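You operate a simulated robot arm through the tools that you are given. There is no shell and no other tool. Be economical: measure what you need, move in short steps, check, and stop when the job is done.

Carry out the task below with a simulated robot arm. There is one attempt and no reset: what you move stays moved.

TASK
Open the four turn knobs on the base and lay both brackets in the brackets tray.
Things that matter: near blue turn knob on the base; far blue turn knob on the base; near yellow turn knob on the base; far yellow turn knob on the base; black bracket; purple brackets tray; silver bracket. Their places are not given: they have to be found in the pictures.

It is judged by the outcome, as a careful person would: the job done as asked, and still so three seconds after it is handed in. It fails if anything else is knocked over, pushed out of place, dropped, spilled or broken.

THE ROBOT
A 6-joint arm with a two-finger parallel gripper, fixed in place. Base frame: the origin is at the foot of the arm, x ahead of it, y to its left, z up. Lengths are in m, angles in degrees, forces in N, time in s.
Its first joint turns from -66.0 to 66.0 degrees. Payload 2.9 kg.
Tool frame: the origin (TCP) lies between the finger pads and is the grasp point; the fingertips stand 0.03 m ahead of it; z points along the fingers, y is the line along which they close. The gripper opens to 0.11 m. The fingers are 0.02 m wide and 0.01 m thick; the gripper's body (0.048 by 0.112 m) begins 0.055 m behind the TCP.
Orientation is that of the tool frame in the base frame, as a unit quaternion [x, y, z, w]. With the fingers straight down and closing along the base's y, the tool's x points along the base's -x, its y along +y and its z along -z.

THE INTERFACE
- The arm moves only by the tool nudge_tool. Its argument "motion" is a list of rows, each a list of 7 numbers: the shift along the tool's x, y, z in units of 30 mm (1.0 is 30 mm), then the turn, a rotation vector about the tool's x, y, z in units of 4 degrees (1.0 is 4 degrees), then the finger opening in m, from 0 to 0.11. In form: [[dx, dy, dz, rx, ry, rz, fingers], ...]. A call has 1 to 10 rows; each row shifts and turns the commanded pose from where the row before left it, along the tool's axes as they then stand. A call with a number of a shift or a turn outside -1 to 1 is refused whole. A row lasts 0.2 s, in which the tool goes at most 0.05 m and 8.6 degrees; a call with a longer step from one row to the next is refused whole, and so is a gripper value outside its range. A pose out of reach is approached as far as the arm can. The call stops where the force on the tool passes 40 N (or 10 N more than at its start, if that is more) or the arm is blocked; 0.2 s more then pass. The fingers move at their own pace (about 0.108 m/s each) and stop on an object; they squeeze with about 38 N. The grip force told is the motor's: it shows also when the fingers shut on nothing. Time passes only in rows, and 0.2 s behind the last, so rows that do not move let the fingers close. It gives the time, the measured TCP pose, the force on the tool (base axes), the opening and the grip force at its end, in the units of the frame above (readings bear some noise).
- Cameras (640 x 400 px; columns grow to the right, rows downward): "scene" is fixed at [0.0625, 0.4294, 1.3696]; the picture's right is [-0.85, -0.53, 0.00], its down [-0.37, 0.59, -0.72] and it looks along [0.38, -0.61, -0.70] (base axes); focal length 214 px, centre (320, 200). "wrist" rides on the gripper at [-0.036, 0, -0.057] in the tool frame; the picture's right is [0.00, -1.00, 0.00], its down [0.97, 0.00, -0.24] and it looks along [0.24, 0.00, 0.97] (tool axes); focal length 218 px, centre (320, 200).
- snapshot(camera): a new picture of that camera. No time passes.
- point_at(camera, pixels): for up to 12 pixels [column, row] of the newest picture of that camera ("zoom" is the newest enlarged one), the place [x, y, z] in the base frame of the surface seen there, good to about 0.002 m. No time passes.
- inspect(camera, box): a new picture of the part [left, top, right, bottom] of that camera's present view, enlarged. No time passes.
- job_done(): hands the job in; it is judged then, once.

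Work in short steps. Measure before you move; look again where a grasp or a placing could have gone wrong, and mend it. You have 80 turns and 54 pictures in all, those below and enlarged ones among them. Open the gripper and draw the arm clear of the work before you hand the job in, unless the task says otherwise; then end with one line.

The tools are called after "Call:" as a command line: name --pt "numbers of a row" for each row, then --argument value for the rest, lists and objects as JSON in quotes. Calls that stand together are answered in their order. nudge_tool: Moves the arm, as the interface text tells. Its arguments: {"type":"object","properties":{"motion":{"type":"array"}},"required":["motion"]} The other tools are called the same way: snapshot (camera) takes a picture; point_at (camera, pixels) gives the place of the surface under pixels of a picture; inspect (camera, box) takes an enlarged picture of a part of a camera's view; job_done () hands the job in.

At the start:

```text
clock: 0.0
position: [0.2375, -0.273, 1.2556]
tool_rot: [0.0, 1.0, 0.0, 0.0]
wrist_force: [1.0, -0.4, 0.0]
grip_width: 0.1099
grip_force: 0.0
```

scene: 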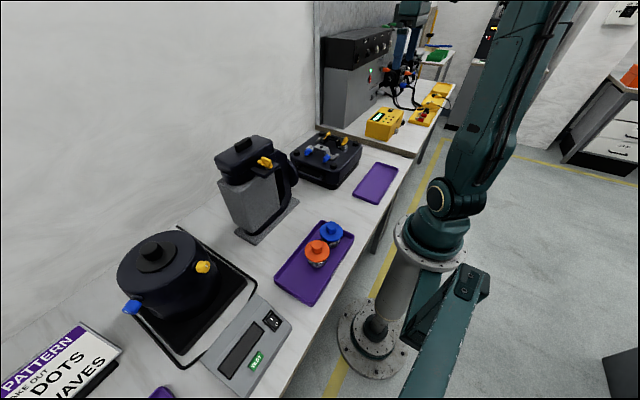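
wrist: 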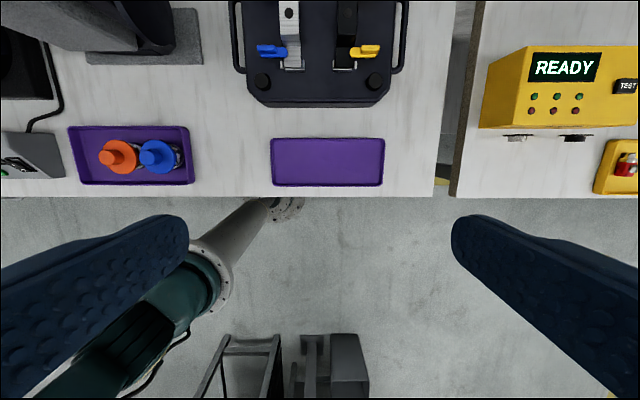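

The black base with blue and yellow knobs is near scene (325,158). I'll enlarge it.

Call:
inspect --camera "scene" --box '[280, 120, 410, 210]'

Call:
inspect --camera "wrist" --box '[220, 0, 420, 125]'

```text
4.44 times, centred on (345, 165) of scene
```

zoom: 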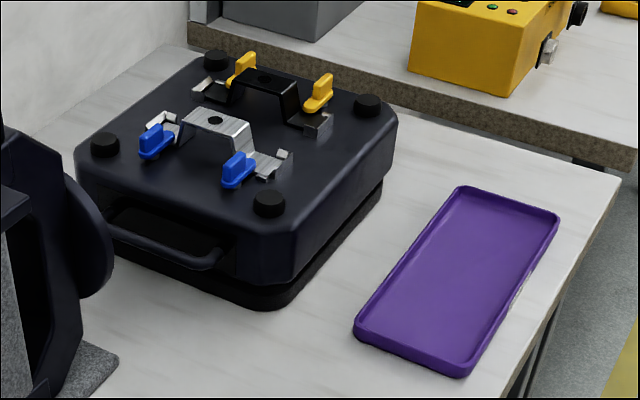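

```text
3.20 times, centred on (320, 62) of wrist
```

zoom: 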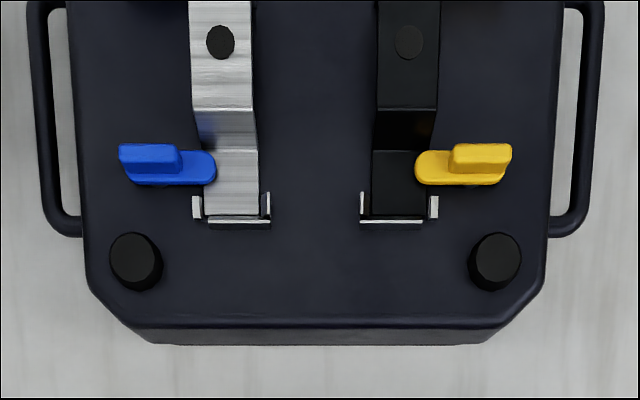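

Call:
point_at --camera "wrist" --pixels '[[270, 50], [290, 55], [365, 50], [289, 13], [346, 13], [300, 90], [328, 160], [276, 140], [382, 184], [430, 100], [281, 47], [357, 47]]'

```text
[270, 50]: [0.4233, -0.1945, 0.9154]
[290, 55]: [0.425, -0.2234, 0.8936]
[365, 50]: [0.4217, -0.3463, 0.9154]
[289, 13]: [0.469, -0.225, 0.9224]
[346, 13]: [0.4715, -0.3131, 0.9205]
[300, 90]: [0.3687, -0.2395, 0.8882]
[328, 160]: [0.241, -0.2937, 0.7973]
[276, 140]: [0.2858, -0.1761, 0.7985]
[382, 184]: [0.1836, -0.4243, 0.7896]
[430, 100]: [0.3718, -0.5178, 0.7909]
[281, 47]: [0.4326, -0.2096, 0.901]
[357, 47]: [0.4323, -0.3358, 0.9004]
```

Wrist measurement says tabletop z≈0.79, not 0.641; I'll cross-check with the scene camera, and move over the base for a full top view.

Call:
nudge_tool --pt "-1 0 0 0 0 0 0.11" --pt "-1 0 0 0 0 0 0.11" --pt "-1 0 0 0 0 0 0.11" --pt "-1 0 0.5 0 0 0 0.11" --pt "-1 0 1 0 0 0 0.11" --pt "0 0 1 0 0 0 0.11"

Call:
snapshot --camera "wrist"

Call:
snapshot --camera "scene"

Call:
point_at --camera "scene" --pixels '[[376, 182], [388, 165], [362, 199], [310, 153], [328, 155]]'

```text
clock: 1.4
position: [0.3885, -0.2736, 1.18]
tool_rot: [0.0, 1.0, 0.0, 0.0]
wrist_force: [0.2, -0.2, 0.0]
grip_width: 0.1101
grip_force: 0.0
```

```text
49 pictures are left
```

wrist: 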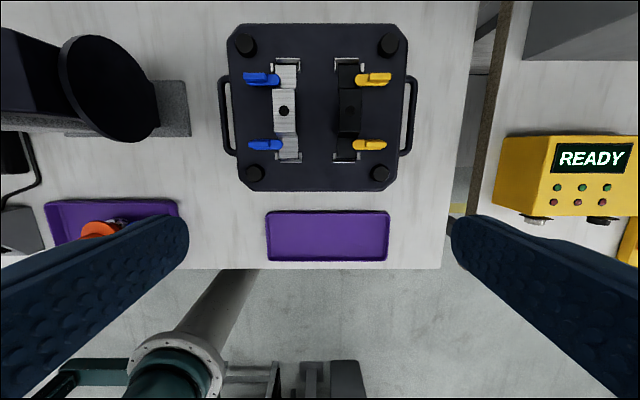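

```text
48 pictures are left
```

scene: 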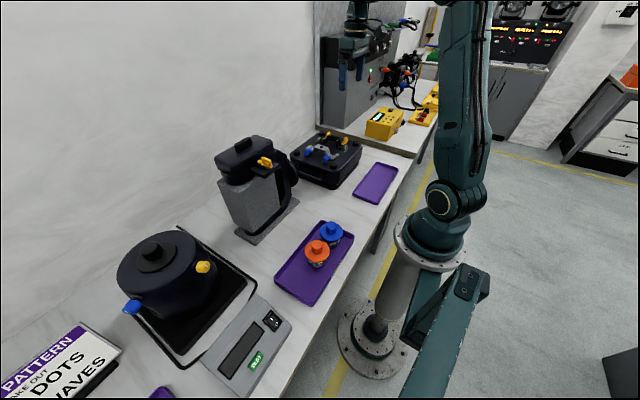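

```text
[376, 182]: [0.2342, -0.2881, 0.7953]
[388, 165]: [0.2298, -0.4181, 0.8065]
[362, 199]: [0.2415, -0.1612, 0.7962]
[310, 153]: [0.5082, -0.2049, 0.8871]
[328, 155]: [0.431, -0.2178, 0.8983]
```

Call:
inspect --camera "wrist" --box '[216, 40, 416, 165]'

```text
3.20 times, centred on (316, 102) of wrist
```

zoom: 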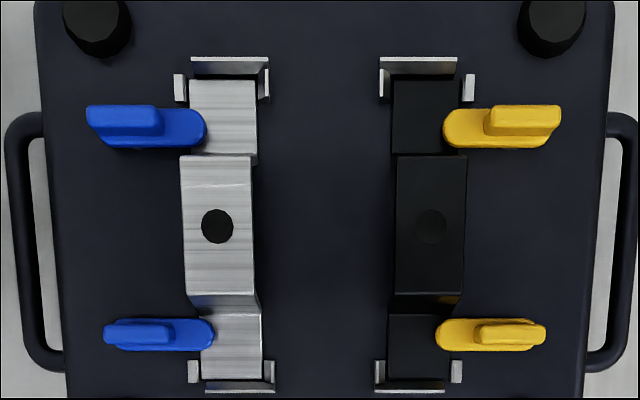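

Call:
point_at --camera "zoom" --pixels '[[125, 115], [195, 130], [148, 325], [200, 335], [525, 115], [460, 130], [508, 328], [450, 335], [220, 200], [430, 200], [225, 345], [225, 110]]'

Call:
point_at --camera "zoom" --pixels '[[95, 112], [155, 112], [110, 328], [168, 328], [545, 328], [480, 328], [555, 112], [492, 112], [187, 200], [252, 200], [320, 200], [217, 285]]'

```text
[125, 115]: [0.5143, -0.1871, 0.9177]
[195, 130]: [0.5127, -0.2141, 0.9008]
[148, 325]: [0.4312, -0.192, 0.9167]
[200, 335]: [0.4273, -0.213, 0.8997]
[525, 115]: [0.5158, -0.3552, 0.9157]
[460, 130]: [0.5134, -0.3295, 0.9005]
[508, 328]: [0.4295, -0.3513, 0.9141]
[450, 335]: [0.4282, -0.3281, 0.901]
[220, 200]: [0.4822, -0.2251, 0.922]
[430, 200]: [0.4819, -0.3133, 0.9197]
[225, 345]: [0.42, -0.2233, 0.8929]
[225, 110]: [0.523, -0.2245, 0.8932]
```

```text
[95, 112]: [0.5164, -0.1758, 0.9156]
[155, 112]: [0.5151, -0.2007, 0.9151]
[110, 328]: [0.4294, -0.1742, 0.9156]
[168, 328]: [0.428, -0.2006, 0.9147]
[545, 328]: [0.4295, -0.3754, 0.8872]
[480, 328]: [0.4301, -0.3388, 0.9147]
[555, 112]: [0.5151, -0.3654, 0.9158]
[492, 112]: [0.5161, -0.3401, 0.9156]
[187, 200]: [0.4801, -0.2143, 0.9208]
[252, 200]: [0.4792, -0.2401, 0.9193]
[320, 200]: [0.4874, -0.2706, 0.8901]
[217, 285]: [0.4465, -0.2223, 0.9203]
```

Handles are about 27 mm long along y, top z≈0.9155, with the tongue over the bracket feet. I go down above the near blue knob for a close look before choosing the turn direction.

Call:
nudge_tool --pt "0 1 1 0 0 0 0.08" --pt "0 1 1 0 0 0 0.06" --pt "0 0.85 1 0 0 0 0.05" --pt "0 0 1 0 0 0 0.04" --pt "0 0 1 0 0 0 0.026" --pt "0 0 0.5 0 0 0 0.026"

Call:
snapshot --camera "wrist"

```text
clock: 2.8
position: [0.3876, -0.1857, 1.0141]
tool_rot: [-0.001, 1.0, 0.0, 0.001]
wrist_force: [0.0, -0.5, 0.2]
grip_width: 0.026
grip_force: 0.1
```

```text
46 pictures are left
```

wrist: 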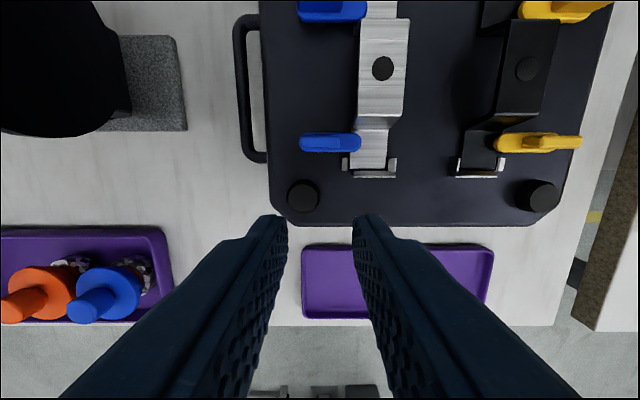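

Call:
inspect --camera "wrist" --box '[260, 100, 420, 200]'

Call:
point_at --camera "wrist" --pixels '[[303, 140], [330, 140], [355, 146], [303, 192], [303, 205], [500, 140], [540, 140], [580, 140]]'

```text
4.00 times, centred on (340, 150) of wrist
```

zoom: 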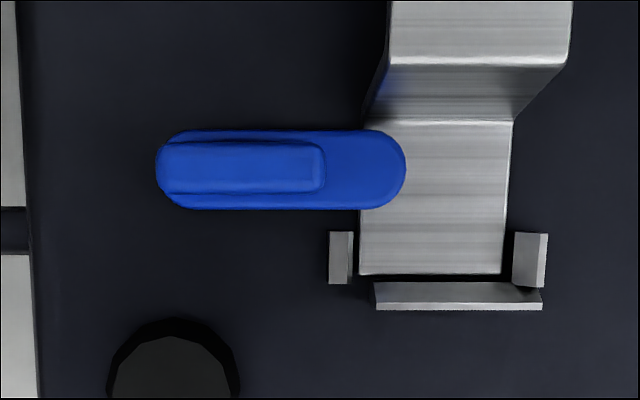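

```text
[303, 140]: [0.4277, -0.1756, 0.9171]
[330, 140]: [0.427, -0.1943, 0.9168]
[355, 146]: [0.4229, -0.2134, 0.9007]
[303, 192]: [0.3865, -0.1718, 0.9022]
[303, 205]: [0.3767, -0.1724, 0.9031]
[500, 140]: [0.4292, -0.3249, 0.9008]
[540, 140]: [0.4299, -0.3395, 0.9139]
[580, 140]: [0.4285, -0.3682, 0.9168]
```

The post and guide tab block a turn toward the arm, so I'll turn the near knob's tongue inward (+x). I yaw +90° above the near blue handle (0.428, -0.188).

Call:
nudge_tool --pt "-0.7 0 0 0 0 1 0.026" --pt "-0.65 0.045 0 0 0 1 0.026" --pt "0 0 0 0 0 1 0.026" --pt "0 0 0 0 0 1 0.026" --pt "0 0 0 0 0 1 0.026" --pt "0 0 0 0 0 1 0.026" --pt "0 0 0 0 0 1 0.026" --pt "0 0 0 0 0 1 0.026" --pt "0 0 0 0 0 1 0.026" --pt "0 0 0 0 0 1 0.026"

Call:
nudge_tool --pt "0 0 0 0 0 1 0.026" --pt "0 0 0 0 0 1 0.026" --pt "0 0 0 0 0 1 0.026" --pt "0 0 0 0 0 1 0.026" --pt "0 0 0 0 0 1 0.026" --pt "0 0 0 0 0 1 0.026" --pt "0 0 0 0 0 1 0.026" --pt "0 0 0 0 0 1 0.026" --pt "0 0 0 0 0 1 0.026" --pt "0 0 0 0 0 1 0.026"

Call:
nudge_tool --pt "0 0 0 0 0 1 0.026" --pt "0 0 0 0 0 1 0.026" --pt "0 0 0 0 0 0.5 0.026" --pt "0 0 0 0 0 0 0.026"

Call:
snapshot --camera "wrist"

```text
clock: 5.0
position: [0.4271, -0.1872, 1.0158]
tool_rot: [0.342, 0.94, 0.0, -0.001]
wrist_force: [0.4, 0.8, 0.8]
grip_width: 0.0257
grip_force: 0.0
```

```text
clock: 7.2
position: [0.4272, -0.1881, 1.016]
tool_rot: [0.642, 0.766, 0.0, 0.001]
wrist_force: [-0.5, -0.9, 0.5]
grip_width: 0.0259
grip_force: 0.1
```

```text
clock: 8.2
position: [0.429, -0.1865, 1.0151]
tool_rot: [0.707, 0.707, 0.001, -0.001]
wrist_force: [0.6, -0.2, 0.4]
grip_width: 0.0261
grip_force: 0.0
```

```text
44 pictures are left
```

wrist: 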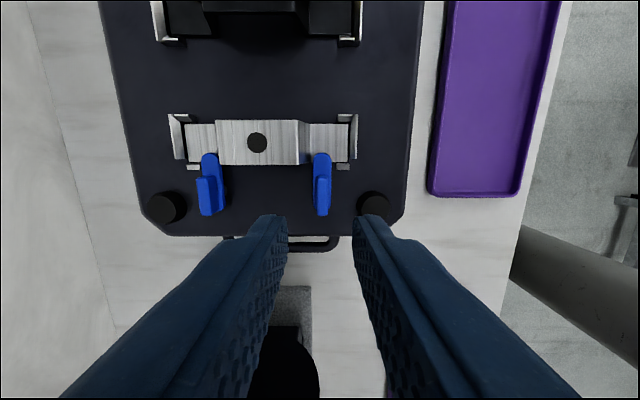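

Handle is centered (col 322). Descend to TCP z≈0.934 and close.

Call:
nudge_tool --pt "0 0 0.9 0 0 0 0.026" --pt "0 0 0.9 0 0 0 0.026" --pt "0 0 0.6 0 0 0 0.026" --pt "0 0 0.3 0 0 0 0.026" --pt "0 0 0 0 0 0 0.026"

Call:
nudge_tool --pt "0 0 0 0 0 0 0.0" --pt "0 0 0 0 0 0 0.0" --pt "0 0 0 0 0 0 0.0"

Call:
snapshot --camera "wrist"

```text
clock: 9.4
position: [0.4273, -0.1862, 0.9361]
tool_rot: [0.707, 0.707, 0.0, 0.001]
wrist_force: [-0.1, 0.1, 0.1]
grip_width: 0.026
grip_force: 0.0
```

```text
clock: 10.2
position: [0.4266, -0.1869, 0.9346]
tool_rot: [0.707, 0.707, -0.001, -0.001]
wrist_force: [-13.0, -0.4, 1.4]
grip_width: 0.0088
grip_force: 45.3
```

```text
43 pictures are left
```

wrist: 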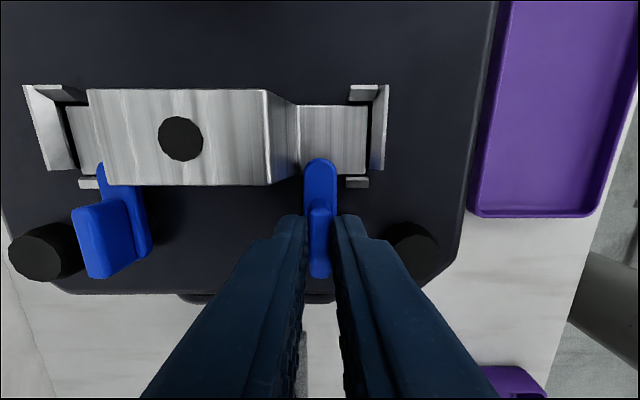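

Gripped (8.8 mm). Try a small turn with rz negative (tongue toward +x) and read the forces.

Call:
nudge_tool --pt "0 -0.03 0 0 0 -1 0.0" --pt "0 0 0 0 0 -1 0.0" --pt "0 0 0 0 0 -1 0.0" --pt "0 0 0 0 0 -1 0.0" --pt "0 0 0 0 0 -1 0.0"

Call:
snapshot --camera "wrist"

```text
clock: 11.4
position: [0.4251, -0.1878, 0.9341]
tool_rot: [0.573, 0.819, 0.0, 0.0]
wrist_force: [-10.7, 3.8, 4.7]
grip_width: 0.0157
grip_force: 44.7
```

```text
42 pictures are left
```

wrist: 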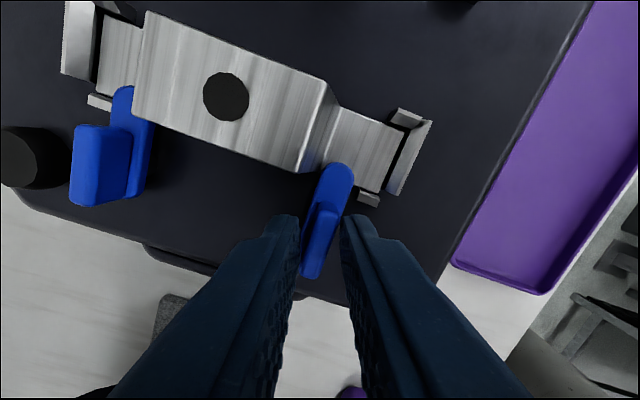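

The knob did not follow (fingers were pried to 15.7 mm), so this direction is stopped. Return and try the other way.

Call:
nudge_tool --pt "0 0 0 0 0 1 0.0" --pt "0 0 0 0 0 1 0.0" --pt "0 0 0 0 0 1 0.0" --pt "0 0 0 0 0 1 0.0" --pt "0 0 0 0 0 1 0.0" --pt "0 0 0 0 0 1 0.0" --pt "0 0 0 0 0 1 0.0" --pt "0 0 0 0 0 1 0.0" --pt "0 0 0 0 0 1 0.0" --pt "0 0 0 0 0 1 0.0"

Call:
snapshot --camera "wrist"

```text
clock: 13.6
position: [0.426, -0.187, 0.9347]
tool_rot: [0.82, 0.572, 0.0, -0.002]
wrist_force: [-25.9, -9.5, 11.8]
grip_width: 0.0089
grip_force: 44.7
```

```text
41 pictures are left
```

wrist: 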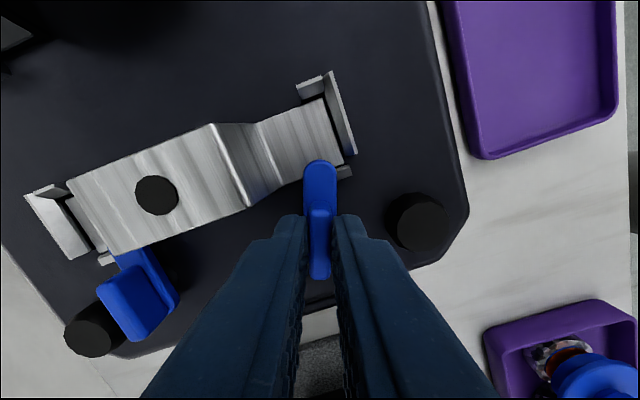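

It turns in the positive direction. Continue, easing 1.5 mm toward −x.

Call:
nudge_tool --pt "0 -0.05 0 0 0 1 0.0" --pt "0 0 0 0 0 1 0.0" --pt "0 0 0 0 0 1 0.0" --pt "0 0 0 0 0 1 0.0" --pt "0 0 0 0 0 1 0.0" --pt "0 0 0 0 0 1 0.0" --pt "0 0 0 0 0 1 0.0" --pt "0 0 0 0 0 1 0.0" --pt "0 0 0 0 0 1 0.0"

Call:
nudge_tool --pt "0 0 0 0 0 1 0.0" --pt "0 0 0 0 0 1 0.0" --pt "0 0 0 0 0 1 0.0" --pt "0 0 0 0 0 1 0.0" --pt "0 0 0 0 0 1 0.0" --pt "0 0 0 0 0 1 0.0" --pt "0 0 0 0 0 1 0.0" --pt "0 0 0 0 0 1 0.0" --pt "0 0 0 0 0 0.5 0.0"

Call:
snapshot --camera "wrist"

```text
clock: 15.6
position: [0.4247, -0.1867, 0.935]
tool_rot: [0.957, 0.291, 0.0, 0.0]
wrist_force: [-10.7, -12.9, 0.6]
grip_width: 0.009
grip_force: 44.8
```

```text
clock: 17.6
position: [0.4254, -0.186, 0.935]
tool_rot: [1.0, 0.0, -0.001, -0.001]
wrist_force: [-14.6, -1.6, 9.2]
grip_width: 0.0086
grip_force: 45.4
```

```text
40 pictures are left
```

wrist: 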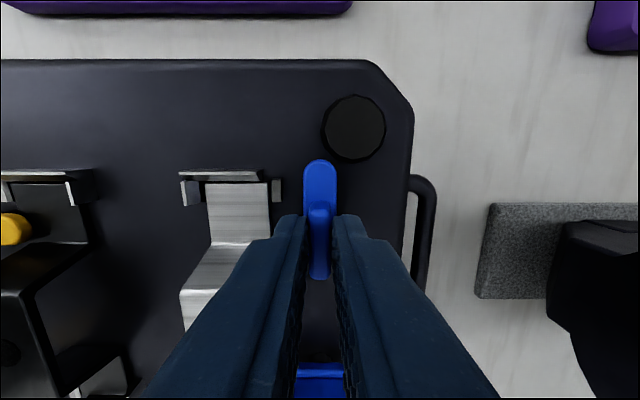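

Near blue is open (tongue points to the arm). Release, rise, move above far blue and yaw back to +90°.

Call:
nudge_tool --pt "0 0 0 0 0 0 0.026" --pt "0 0 0 0 0 0 0.026" --pt "0 0 -1 0 0 0 0.026" --pt "0 0 -1 0 0 0 0.026" --pt "0 0 -0.7 0 0 0 0.026" --pt "1 0 0 0 0 0 0.026" --pt "1 0 0 0 0 0 0.026" --pt "0.9 0 0 0 0 0 0.026" --pt "0 0 0 0 0 -1 0.026" --pt "0 0 0 0 0 -1 0.026"

Call:
nudge_tool --pt "0 0 0 0 0 -1 0.026" --pt "0 0 0 0 0 -1 0.026" --pt "0 0 0 0 0 -1 0.026" --pt "0 0 0 0 0 -1 0.026" --pt "0 0 0 0 0 -1 0.026" --pt "0 0 0 0 0 -1 0.026" --pt "0 0 0 0 0 -1 0.026" --pt "0 0 0 0 0 -1 0.026" --pt "0 0 0 0 0 -1 0.026" --pt "0 0 0 0 0 -1 0.026"

Call:
nudge_tool --pt "0 0 0 0 0 -1 0.026" --pt "0 0 0 0 0 -1 0.026" --pt "0 0 0 0 0 -1 0.026" --pt "0 0 0 0 0 -1 0.026" --pt "0 0 0 0 0 -1 0.026" --pt "0 0 0 0 0 -1 0.026" --pt "0 0 0 0 0 -1 0.026" --pt "0 0 0 0 0 -1 0.026" --pt "0 0 0 0 0 -1 0.026" --pt "0 0 0 0 0 -1 0.026"

Call:
nudge_tool --pt "0 0 0 0 0 -0.5 0.026" --pt "0 0 0 0 0 0 0.026"

Call:
snapshot --camera "wrist"

```text
clock: 19.8
position: [0.5114, -0.1847, 1.0151]
tool_rot: [0.997, 0.071, 0.001, 0.0]
wrist_force: [0.0, 0.4, 0.1]
grip_width: 0.0259
grip_force: 0.0
```

```text
clock: 22.0
position: [0.512, -0.1851, 1.0147]
tool_rot: [0.913, 0.407, 0.0, -0.001]
wrist_force: [1.4, -0.3, 1.0]
grip_width: 0.0258
grip_force: 0.0
```

```text
clock: 24.2
position: [0.5134, -0.1862, 1.0165]
tool_rot: [0.718, 0.696, 0.0, 0.001]
wrist_force: [0.5, 0.8, 0.5]
grip_width: 0.0262
grip_force: 0.1
```

```text
clock: 24.8
position: [0.5121, -0.186, 1.0152]
tool_rot: [0.706, 0.708, 0.0, 0.0]
wrist_force: [-0.2, -0.4, -0.5]
grip_width: 0.026
grip_force: 0.1
```

```text
39 pictures are left
```

wrist: 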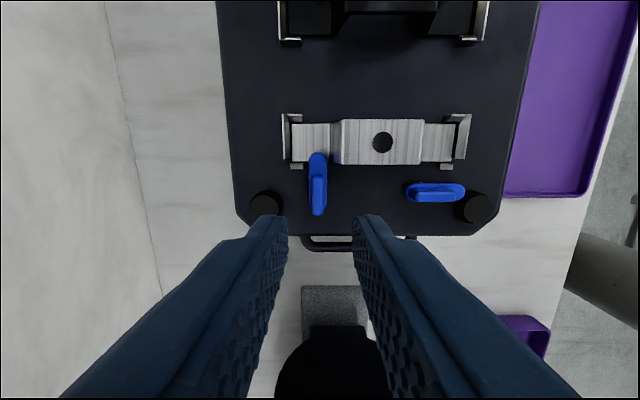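

Far blue is centered (col 318). Descend and grip.

Call:
nudge_tool --pt "0 0.02 0.9 0 0 0 0.026" --pt "0 0 0.9 0 0 0 0.026" --pt "0 0 0.6 0 0 0 0.026" --pt "0 0 0.3 0 0 0 0.026" --pt "0 0 0 0 0 0 0.026" --pt "0 0 0 0 0 0 0" --pt "0 0 0 0 0 0 0" --pt "0 0 0 0 0 0 0"

Call:
nudge_tool --pt "0 0 0 0 0 1 0" --pt "0 0 0 0 0 1 0" --pt "0 0 0 0 0 1 0" --pt "0 0 0 0 0 1 0"

```text
clock: 26.6
position: [0.5142, -0.1866, 0.933]
tool_rot: [0.706, 0.708, 0.0, 0.001]
wrist_force: [10.6, -1.3, -7.6]
grip_width: 0.0089
grip_force: 44.5
```

```text
clock: 27.6
position: [0.5121, -0.185, 0.9335]
tool_rot: [0.797, 0.604, 0.001, -0.001]
wrist_force: [18.3, 2.5, -14.7]
grip_width: 0.0141
grip_force: 45.1
```

Fingers pried to 14 mm: this one turns the other way. Reverse (negative), easing +1 mm in x.

Call:
nudge_tool --pt "0 0.03 0 0 0 -1 0" --pt "0 0 0 0 0 -1 0" --pt "0 0 0 0 0 -1 0" --pt "0 0 0 0 0 -1 0" --pt "0 0 0 0 0 -1 0" --pt "0 0 0 0 0 -1 0" --pt "0 0 0 0 0 -1 0" --pt "0 0 0 0 0 -1 0"

Call:
snapshot --camera "wrist"

```text
clock: 29.4
position: [0.5143, -0.1859, 0.9328]
tool_rot: [0.602, 0.799, -0.001, 0.0]
wrist_force: [17.4, -0.5, -26.2]
grip_width: 0.0089
grip_force: 44.6
```

```text
38 pictures are left
```

wrist: 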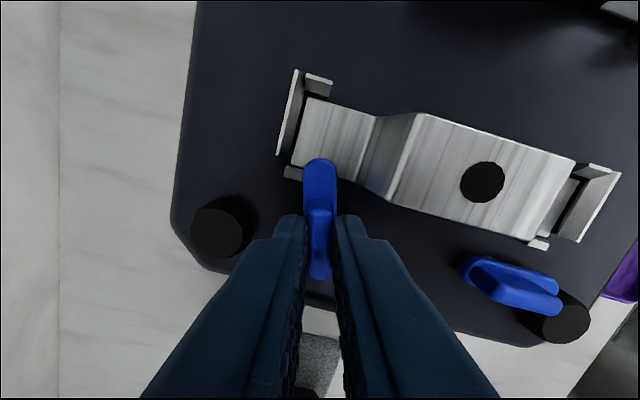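

It turns. Continue the remaining 74° while easing the force.

Call:
nudge_tool --pt "0 0.03 0.03 0 0 -1 0" --pt "0 0 0 0 0 -1 0" --pt "0 0 0 0 0 -1 0" --pt "0 0 0 0 0 -1 0" --pt "0 0 0 0 0 -1 0" --pt "0 0 0 0 0 -1 0" --pt "0 0 0 0 0 -1 0" --pt "0 0 0 0 0 -1 0" --pt "0 0 0 0 0 -1 0"

Call:
nudge_tool --pt "0 0 0 0 0 -1 0" --pt "0 0 0 0 0 -1 0" --pt "0 0 0 0 0 -1 0" --pt "0 0 0 0 0 -1 0" --pt "0 0 0 0 0 -1 0" --pt "0 0 0 0 0 -1 0" --pt "0 0 0 0 0 -1 0" --pt "0 0 0 0 0 -1 0" --pt "0 0 0 0 0 -1 0" --pt "0 0 0 0 0 -0.5 0"

Call:
snapshot --camera "wrist"

```text
clock: 31.4
position: [0.5149, -0.1862, 0.9346]
tool_rot: [0.325, 0.946, 0.0, 0.0]
wrist_force: [5.1, -2.1, -9.3]
grip_width: 0.0086
grip_force: 44.9
```

```text
clock: 33.6
position: [0.515, -0.1858, 0.9338]
tool_rot: [-0.001, 1.0, 0.0, 0.001]
wrist_force: [2.2, 9.5, 2.8]
grip_width: 0.009
grip_force: 44.8
```

```text
37 pictures are left
```

wrist: 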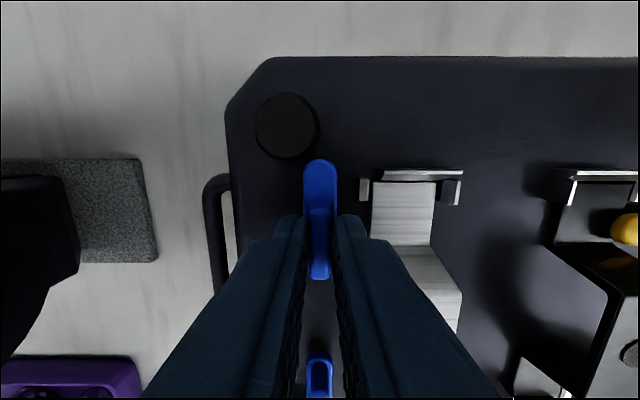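

Far blue is open too; the pattern is "tongues outward". Next go to far yellow (~0.5145, −0.353), yaw −90°.

Call:
nudge_tool --pt "0 0 0 0 0 0 0.026" --pt "0 0 0 0 0 0 0.026" --pt "0 0 -1 0 0 0 0.026" --pt "0 0 -1 0 0 0 0.026" --pt "0 0 -0.7 0 0 0 0.026" --pt "0 -1 0 0 0 0 0.026" --pt "0 -1 0 0 0 0 0.026" --pt "0 -1 0 0 0 0 0.026" --pt "0 -1 0 0 0 0 0.026" --pt "0 -1 0 0 0 0 0.026"

Call:
nudge_tool --pt "0 -0.57 0 0 0 -1 0.026" --pt "0 0 0 0 0 -1 0.026" --pt "0 0 0 0 0 -1 0.026" --pt "0 0 0 0 0 -1 0.026" --pt "0 0 0 0 0 -1 0.026" --pt "0 0 0 0 0 -1 0.026" --pt "0 0 0 0 0 -1 0.026" --pt "0 0 0 0 0 -1 0.026" --pt "0 0 0 0 0 -1 0.026" --pt "0 0 0 0 0 -1 0.026"

Call:
nudge_tool --pt "0 0 0 0 0 -1 0.026" --pt "0 0 0 0 0 -1 0.026" --pt "0 0 0 0 0 -1 0.026" --pt "0 0 0 0 0 -1 0.026" --pt "0 0 0 0 0 -1 0.026" --pt "0 0 0 0 0 -1 0.026" --pt "0 0 0 0 0 -1 0.026" --pt "0 0 0 0 0 -1 0.026" --pt "0 0 0 0 0 -1 0.026" --pt "0 0 0 0 0 -1 0.026"

Call:
nudge_tool --pt "0 0 0 0 0 -1 0.026" --pt "0 0 0 0 0 -1 0.026" --pt "0 0 0 0 0 -0.5 0.026" --pt "0 0 0 0 0 0 0.026"

Call:
snapshot --camera "wrist"

```text
clock: 35.8
position: [0.5147, -0.337, 1.0158]
tool_rot: [-0.001, 1.0, 0.0, 0.0]
wrist_force: [-0.5, 0.6, -0.7]
grip_width: 0.0262
grip_force: 0.1
```

```text
clock: 38.0
position: [0.5153, -0.3527, 1.0146]
tool_rot: [-0.343, 0.939, -0.001, 0.001]
wrist_force: [0.2, -0.3, 0.1]
grip_width: 0.0261
grip_force: 0.2
```

```text
clock: 40.2
position: [0.5151, -0.3535, 1.0144]
tool_rot: [-0.644, 0.765, 0.0, 0.0]
wrist_force: [-0.2, 0.3, 0.0]
grip_width: 0.0259
grip_force: 0.1
```

```text
clock: 41.2
position: [0.5144, -0.3531, 1.0141]
tool_rot: [0.708, -0.706, 0.001, -0.001]
wrist_force: [0.0, -0.1, -0.3]
grip_width: 0.0261
grip_force: 0.0
```

```text
36 pictures are left
```

wrist: 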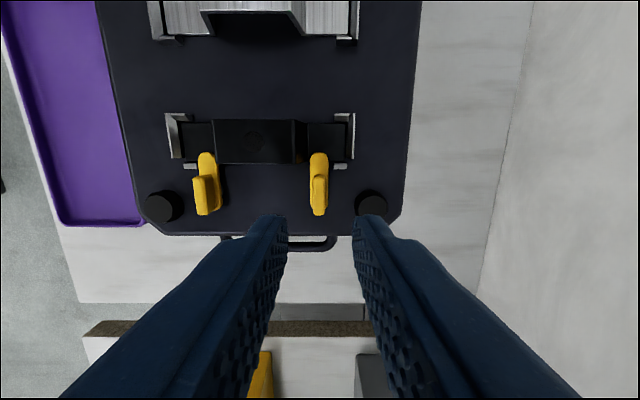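

Centered (col 319). Grip far yellow and turn positive; check after a few rows.

Call:
nudge_tool --pt "0 0 0.9 0 0 0 0.026" --pt "0 0 0.9 0 0 0 0.026" --pt "0 0 0.6 0 0 0 0.026" --pt "0 0 0.28 0 0 0 0.026" --pt "0 0 0 0 0 0 0.026" --pt "0 0 0 0 0 0 0" --pt "0 0 0 0 0 0 0" --pt "0 0 0 0 0 0 0"

Call:
nudge_tool --pt "0 0 0 0 0 1 0" --pt "0 0 0 0 0 1 0" --pt "0 0 0 0 0 1 0" --pt "0 0 0 0 0 1 0"

```text
clock: 43.0
position: [0.514, -0.3548, 0.9346]
tool_rot: [0.708, -0.707, 0.0, 0.001]
wrist_force: [1.1, 0.2, -4.2]
grip_width: 0.0089
grip_force: 44.7
```

```text
clock: 44.0
position: [0.5136, -0.3547, 0.9345]
tool_rot: [-0.601, 0.799, 0.0, 0.001]
wrist_force: [-4.1, -8.6, -2.2]
grip_width: 0.0089
grip_force: 45.0
```

It follows (width steady at 8.9 mm). Finish the turn.

Call:
nudge_tool --pt "0 0 0 0 0 1 0" --pt "0 0 0 0 0 1 0" --pt "0 0 0 0 0 1 0" --pt "0 0 0 0 0 1 0" --pt "0 0 0 0 0 1 0" --pt "0 0 0 0 0 1 0" --pt "0 0 0 0 0 1 0" --pt "0 0 0 0 0 1 0" --pt "0 0 0 0 0 1 0"

Call:
nudge_tool --pt "0 0 0 0 0 1 0" --pt "0 0 0 0 0 1 0" --pt "0 0 0 0 0 1 0" --pt "0 0 0 0 0 1 0" --pt "0 0 0 0 0 1 0" --pt "0 0 0 0 0 1 0" --pt "0 0 0 0 0 1 0" --pt "0 0 0 0 0 1 0" --pt "0 0 0 0 0 1 0" --pt "0 0 0 0 0 0.5 0"

Call:
snapshot --camera "wrist"

```text
clock: 46.0
position: [0.5131, -0.355, 0.9353]
tool_rot: [-0.325, 0.946, 0.0, -0.001]
wrist_force: [-18.4, -8.6, 5.2]
grip_width: 0.0088
grip_force: 44.9
```

```text
clock: 48.2
position: [0.5133, -0.3531, 0.9352]
tool_rot: [0.0, 1.0, -0.001, 0.0]
wrist_force: [-22.7, -5.9, 6.0]
grip_width: 0.0089
grip_force: 44.6
```

```text
35 pictures are left
```

wrist: 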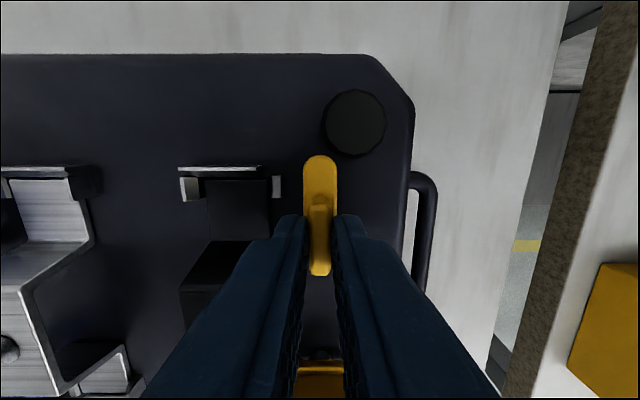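

Far yellow is open. Next, near yellow: move −x 0.087, yaw +90°.

Call:
nudge_tool --pt "0 0 0 0 0 0 0.026" --pt "0 0 0 0 0 0 0.026" --pt "0 0 -1 0 0 0 0.026" --pt "0 0 -1 0 0 0 0.026" --pt "0 0 -0.7 0 0 0 0.026" --pt "1 0 0 0 0 0 0.026" --pt "1 0 0 0 0 0 0.026" --pt "0.9 0 0 0 0 0 0.026" --pt "0 0 0 0 0 1 0.026" --pt "0 0 0 0 0 1 0.026"

Call:
nudge_tool --pt "0 0 0 0 0 1 0.026" --pt "0 0 0 0 0 1 0.026" --pt "0 0 0 0 0 1 0.026" --pt "0 0 0 0 0 1 0.026" --pt "0 0 0 0 0 1 0.026" --pt "0 0 0 0 0 1 0.026" --pt "0 0 0 0 0 1 0.026" --pt "0 0 0 0 0 1 0.026" --pt "0 0 0 0 0 1 0.026" --pt "0 0 0 0 0 1 0.026"

Call:
nudge_tool --pt "0 0 0 0 0 1 0.026" --pt "0 0 0 0 0 1 0.026" --pt "0 0 0 0 0 1 0.026" --pt "0 0 0 0 0 1 0.026" --pt "0 0 0 0 0 1 0.026" --pt "0 0 0 0 0 1 0.026" --pt "0 0 0 0 0 1 0.026" --pt "0 0 0 0 0 1 0.026" --pt "0 0 0 0 0 1 0.026" --pt "0 0 0 0 0 1 0.026"

Call:
nudge_tool --pt "0 0 0 0 0 0.5 0.026" --pt "0 0 0 0 0 0 0.026"

Call:
snapshot --camera "wrist"

```text
clock: 50.4
position: [0.4287, -0.3534, 1.014]
tool_rot: [0.07, 0.998, -0.001, 0.0]
wrist_force: [0.1, 0.5, -0.1]
grip_width: 0.026
grip_force: 0.1
```

```text
clock: 52.6
position: [0.4292, -0.3541, 1.0158]
tool_rot: [0.406, 0.914, 0.0, 0.0]
wrist_force: [-0.2, 0.1, 0.2]
grip_width: 0.0259
grip_force: 0.0
```

```text
clock: 54.8
position: [0.4278, -0.3535, 1.0145]
tool_rot: [0.695, 0.719, 0.0, 0.0]
wrist_force: [-0.1, 0.1, -1.0]
grip_width: 0.0256
grip_force: 0.0
```

```text
clock: 55.4
position: [0.4283, -0.3539, 1.0159]
tool_rot: [0.707, 0.707, 0.0, 0.0]
wrist_force: [0.5, 0.1, 0.2]
grip_width: 0.026
grip_force: 0.1
```

```text
34 pictures are left
```

wrist: 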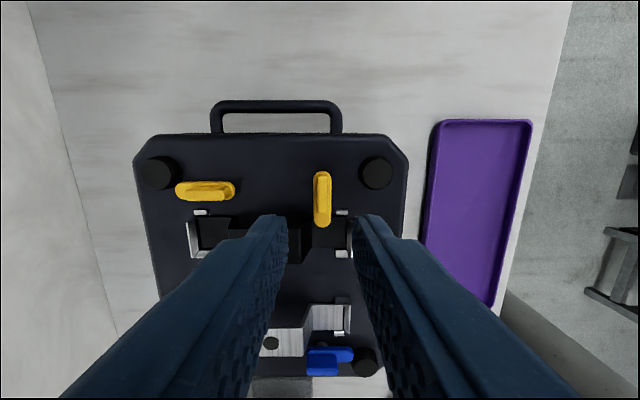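

Handle at col ~322.5 → shift −x 1.5 mm, descend, grip, test the negative turn.

Call:
nudge_tool --pt "0 -0.05 0.9 0 0 0 0.026" --pt "0 0 0.9 0 0 0 0.026" --pt "0 0 0.6 0 0 0 0.026" --pt "0 0 0.28 0 0 0 0.026" --pt "0 0 0 0 0 0 0.026" --pt "0 0 0 0 0 0 0" --pt "0 0 0 0 0 0 0" --pt "0 0 0 0 0 0 0"

Call:
nudge_tool --pt "0 0 0 0 0 -1 0" --pt "0 0 0 0 0 -1 0" --pt "0 0 0 0 0 -1 0" --pt "0 0 0 0 0 -1 0"

```text
clock: 57.2
position: [0.4261, -0.3539, 0.9338]
tool_rot: [0.707, 0.707, 0.0, 0.0]
wrist_force: [-2.4, 0.0, -2.1]
grip_width: 0.0089
grip_force: 45.3
```

```text
clock: 58.2
position: [0.4258, -0.3528, 0.9345]
tool_rot: [0.601, 0.799, 0.0, -0.002]
wrist_force: [-4.2, 0.3, -8.4]
grip_width: 0.0088
grip_force: 44.9
```

Call:
nudge_tool --pt "0 0 0 0 0 -1 0" --pt "0 0 0 0 0 -1 0" --pt "0 0 0 0 0 -1 0" --pt "0 0 0 0 0 -1 0" --pt "0 0 0 0 0 -1 0" --pt "0 0 0 0 0 -1 0" --pt "0 0 0 0 0 -1 0" --pt "0 0 0 0 0 -1 0" --pt "0 0 0 0 0 -1 0"

Call:
nudge_tool --pt "0 0 0 0 0 -1 0" --pt "0 0 0 0 0 -1 0" --pt "0 0 0 0 0 -1 0" --pt "0 0 0 0 0 -1 0" --pt "0 0 0 0 0 -1 0" --pt "0 0 0 0 0 -1 0" --pt "0 0 0 0 0 -1 0" --pt "0 0 0 0 0 -1 0" --pt "0 0 0 0 0 -1 0" --pt "0 0 0 0 0 -0.5 0"

Call:
nudge_tool --pt "0 0 0 0 0 0 0.026" --pt "0 0 0 0 0 0 0.026" --pt "0 0 -1 0 0 0 0.026" --pt "0 0 -1 0 0 0 0.026" --pt "0 0 -0.7 0 0 0 0.05" --pt "0 1 -0.7 0 0 0 0.05" --pt "0 0.4 0 0 0 0 0.05"

Call:
snapshot --camera "wrist"

```text
clock: 60.2
position: [0.4255, -0.3554, 0.9343]
tool_rot: [0.324, 0.946, 0.001, -0.002]
wrist_force: [-6.7, 0.2, -20.7]
grip_width: 0.0089
grip_force: 44.8
```

```text
clock: 62.4
position: [0.4259, -0.354, 0.9341]
tool_rot: [0.0, 1.0, 0.001, -0.001]
wrist_force: [-14.5, -10.6, -22.5]
grip_width: 0.0088
grip_force: 44.8
```

```text
clock: 64.0
position: [0.4271, -0.3106, 1.0368]
tool_rot: [-0.001, 1.0, 0.0, 0.0]
wrist_force: [-0.5, -0.2, -0.3]
grip_width: 0.0497
grip_force: 0.2
```

```text
33 pictures are left
```

wrist: 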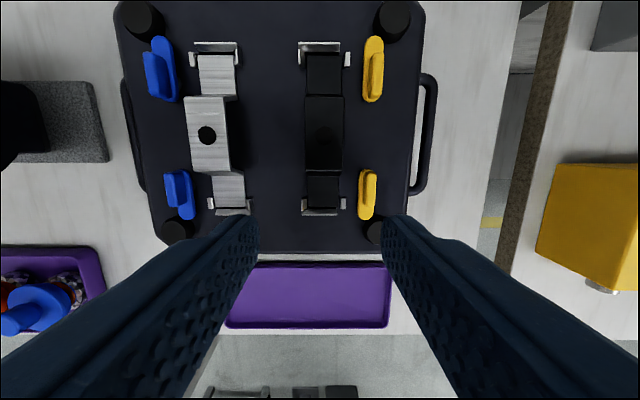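

All four knobs are open and clear of the brackets. Measure brackets and the tray.

Call:
inspect --camera "wrist" --box '[160, 30, 400, 230]'

Call:
point_at --camera "wrist" --pixels '[[308, 110], [341, 110], [308, 160], [341, 160], [324, 130], [190, 105], [225, 105], [192, 165], [227, 165], [324, 190], [229, 188], [324, 75]]'

Call:
point_at --camera "wrist" --pixels '[[308, 300], [308, 264], [308, 324], [388, 300], [389, 265], [388, 325], [250, 300], [232, 320], [308, 270], [308, 318]]'

```text
2.00 times, centred on (280, 130) of wrist
```

zoom: 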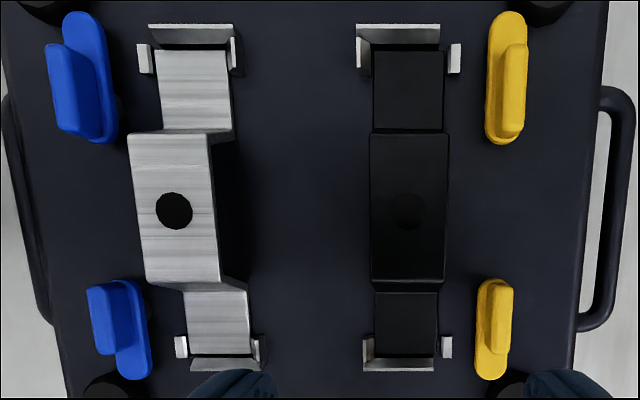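

```text
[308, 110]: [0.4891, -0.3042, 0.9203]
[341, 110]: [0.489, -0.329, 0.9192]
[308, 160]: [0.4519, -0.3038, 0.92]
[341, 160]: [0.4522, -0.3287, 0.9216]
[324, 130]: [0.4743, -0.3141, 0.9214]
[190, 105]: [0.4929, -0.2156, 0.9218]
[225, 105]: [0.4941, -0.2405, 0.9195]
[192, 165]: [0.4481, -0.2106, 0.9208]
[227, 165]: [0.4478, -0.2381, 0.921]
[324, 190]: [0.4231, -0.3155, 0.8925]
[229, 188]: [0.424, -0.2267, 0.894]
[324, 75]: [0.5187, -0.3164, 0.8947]
```

```text
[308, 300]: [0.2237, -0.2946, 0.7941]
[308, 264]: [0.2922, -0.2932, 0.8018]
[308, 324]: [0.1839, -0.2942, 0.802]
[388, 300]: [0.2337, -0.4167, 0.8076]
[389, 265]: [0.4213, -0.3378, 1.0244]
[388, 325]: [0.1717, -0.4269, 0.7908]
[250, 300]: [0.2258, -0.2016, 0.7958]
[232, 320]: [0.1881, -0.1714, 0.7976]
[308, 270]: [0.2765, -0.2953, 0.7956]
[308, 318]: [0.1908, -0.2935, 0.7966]
```

Black bracket center ≈ (0.4705, −0.316), silver ≈ (0.4705, −0.2265). Grip black first by its raised middle.

Call:
nudge_tool --pt "-0.8 -0.18 0 0 0 0 0.045" --pt "-0.65 0 0 0 0 0 0.045" --pt "0 0 1 0 0 0 0.045" --pt "0 0 0.7 0 0 0 0.045" --pt "0 0 0 0 0 0 0.045"

Call:
snapshot --camera "wrist"

```text
clock: 65.2
position: [0.4695, -0.3162, 0.9856]
tool_rot: [0.0, 1.0, -0.001, 0.0]
wrist_force: [-0.3, 0.5, -1.2]
grip_width: 0.045
grip_force: 0.0
```

```text
31 pictures are left
```

wrist: 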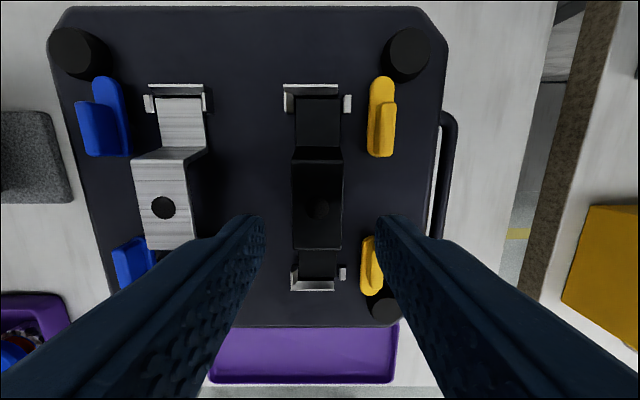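

Bracket centered within ~1 mm. Descend to 0.927, close.

Call:
nudge_tool --pt "0 0.04 0.8 0 0 0 0.045" --pt "0 0 0.8 0 0 0 0.045" --pt "0 0 0.35 0 0 0 0.045" --pt "0 0 0 0 0 0 0.045" --pt "0 0 0 0 0 0 0" --pt "0 0 0 0 0 0 0" --pt "0 0 0 0 0 0 0"

Call:
nudge_tool --pt "0 0 -0.3 0 0 0 0" --pt "0 0 -0.5 0 0 0 0" --pt "0 0 -0.7 0 0 0 0" --pt "0 0 -0.7 0 0 0 0" --pt "0 0 0 0 0 0 0"

Call:
snapshot --camera "wrist"

```text
clock: 66.8
position: [0.4687, -0.3157, 0.9274]
tool_rot: [-0.001, 1.0, -0.001, 0.0]
wrist_force: [0.0, -0.3, -0.1]
grip_width: 0.0293
grip_force: 38.1
```

```text
clock: 68.0
position: [0.4691, -0.3138, 0.9933]
tool_rot: [-0.001, 1.0, 0.001, 0.0]
wrist_force: [0.0, 0.0, 1.0]
grip_width: 0.0003
grip_force: 37.6
```

```text
30 pictures are left
```

wrist: 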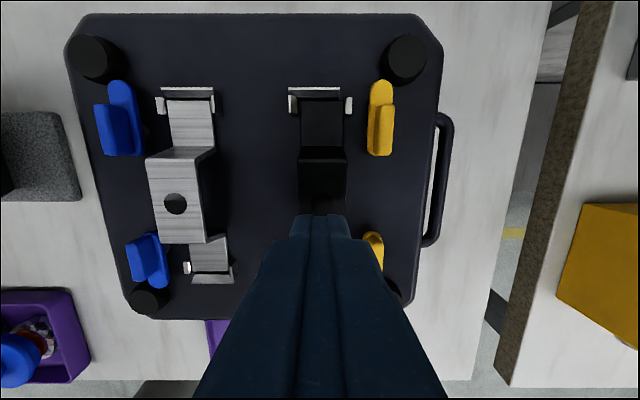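

The fingers are now closed on nothing: the bracket slipped. Open and look at the bracket.

Call:
nudge_tool --pt "0 0 -0.5 0 0 0 0.06" --pt "0 0 0 0 0 0 0.06" --pt "0 0 0 0 0 0 0.06"

Call:
inspect --camera "wrist" --box '[220, 70, 420, 300]'

Call:
inspect --camera "scene" --box '[285, 120, 375, 195]'

```text
clock: 68.8
position: [0.4685, -0.3133, 1.0077]
tool_rot: [0.0, 1.0, 0.0, 0.0]
wrist_force: [0.2, 1.2, 0.4]
grip_width: 0.0599
grip_force: 0.1
```

```text
1.74 times, centred on (320, 185) of wrist
```

zoom: 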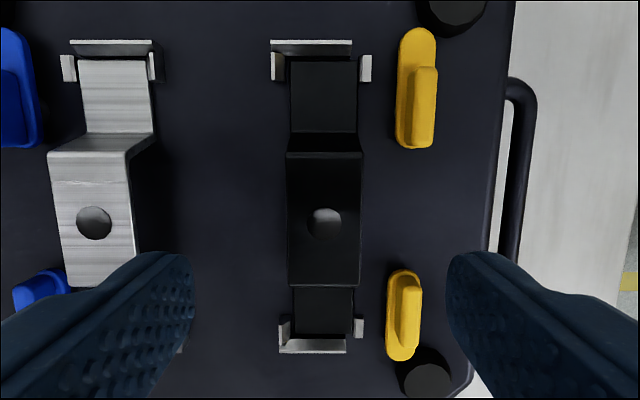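

```text
5.33 times, centred on (330, 158) of scene
```

zoom: 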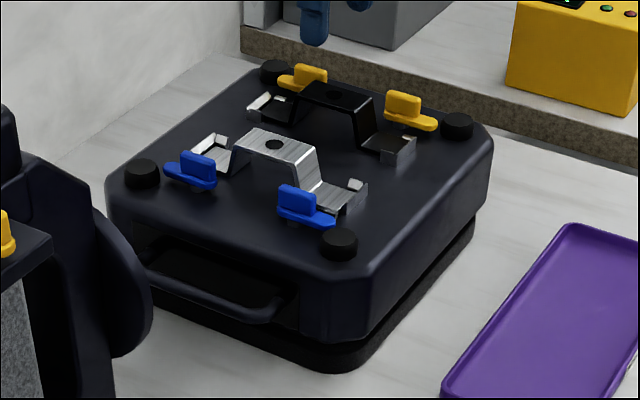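

The bracket is still seated; probably the fingers had not finished closing. Regrip with a longer wait.

Call:
nudge_tool --pt "-0.06 -0.04 0.9 0 0 0 0.045" --pt "0 0 0.9 0 0 0 0.045" --pt "0 0 0.7 0 0 0 0.045" --pt "0 0 0.25 0 0 0 0.045" --pt "0 0 0 0 0 0 0.045" --pt "0 0 0 0 0 0 0"

Call:
nudge_tool --pt "0 0 0 0 0 0 0" --pt "0 0 0 0 0 0 0" --pt "0 0 0 0 0 0 0" --pt "0 0 0 0 0 0 0" --pt "0 0 0 0 0 0 0" --pt "0 0 0 0 0 0 0"

```text
clock: 70.2
position: [0.4729, -0.3155, 0.927]
tool_rot: [-0.001, 1.0, 0.0, 0.0]
wrist_force: [0.2, 0.4, -1.1]
grip_width: 0.0293
grip_force: 37.9
```

```text
clock: 71.6
position: [0.4723, -0.3159, 0.9263]
tool_rot: [-0.001, 1.0, 0.0, 0.0]
wrist_force: [-0.2, 2.1, -0.9]
grip_width: 0.0296
grip_force: 38.0
```

It is a genuine grip (29.5 mm) this time as before, so it slipped on lifting. Lift slowly and watch force.

Call:
nudge_tool --pt "0 0 -0.06 0 0 0 0" --pt "0 0 -0.06 0 0 0 0" --pt "0 0 0 0 0 0 0"

Call:
snapshot --camera "wrist"

```text
clock: 72.4
position: [0.4714, -0.3166, 0.9302]
tool_rot: [0.0, 1.0, -0.002, 0.001]
wrist_force: [-0.2, 2.0, 0.4]
grip_width: 0.0293
grip_force: 38.2
```

```text
27 pictures are left
```

wrist: 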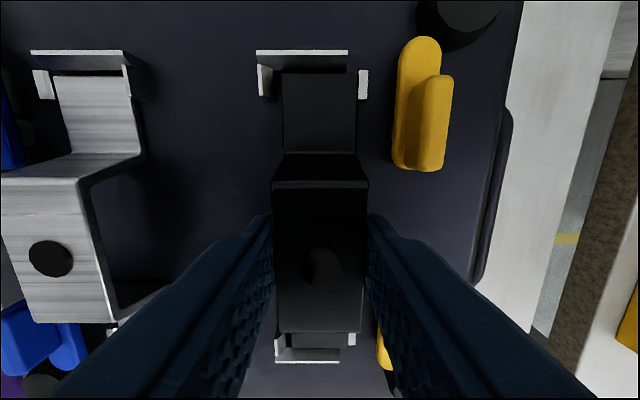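

Call:
nudge_tool --pt "0 0 -0.1 0 0 0 0" --pt "0 0 -0.1 0 0 0 0" --pt "0 0 0 0 0 0 0"

Call:
inspect --camera "wrist" --box '[220, 30, 420, 400]'

```text
clock: 73.2
position: [0.4718, -0.3159, 0.9347]
tool_rot: [0.0, 1.0, 0.001, 0.0]
wrist_force: [1.0, 0.3, -1.3]
grip_width: 0.0296
grip_force: 38.0
```

```text
1.08 times, centred on (320, 215) of wrist
```

zoom: 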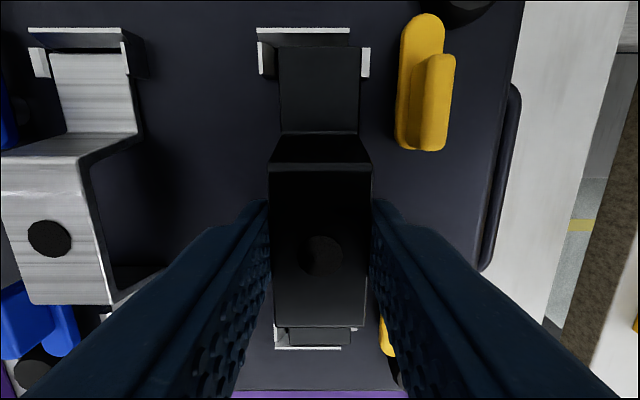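

The bracket keeps its size in view, so it is coming up. Continue slowly.

Call:
nudge_tool --pt "0 0 -0.12 0 0 0 0" --pt "0 0 -0.15 0 0 0 0" --pt "0 0 -0.2 0 0 0 0" --pt "0 0 -0.2 0 0 0 0" --pt "0 0 -0.2 0 0 0 0" --pt "0 0 -0.2 0 0 0 0" --pt "0 0 -0.2 0 0 0 0" --pt "0 0 -0.1 0 0 0 0"

Call:
snapshot --camera "wrist"

```text
clock: 75.0
position: [0.4714, -0.3173, 0.9762]
tool_rot: [0.001, 1.0, 0.001, 0.0]
wrist_force: [0.0, 0.6, -0.5]
grip_width: 0.0292
grip_force: 38.3
```

```text
25 pictures are left
```

wrist: 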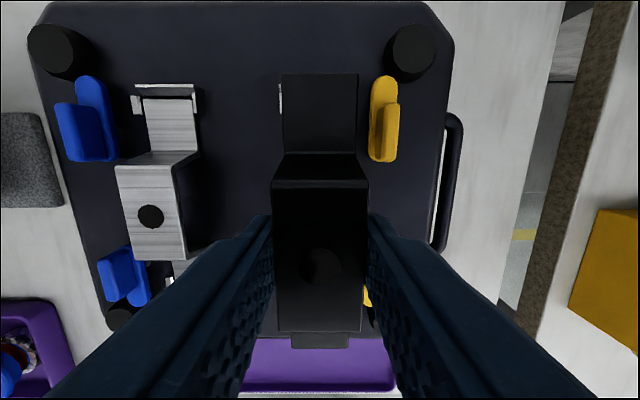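

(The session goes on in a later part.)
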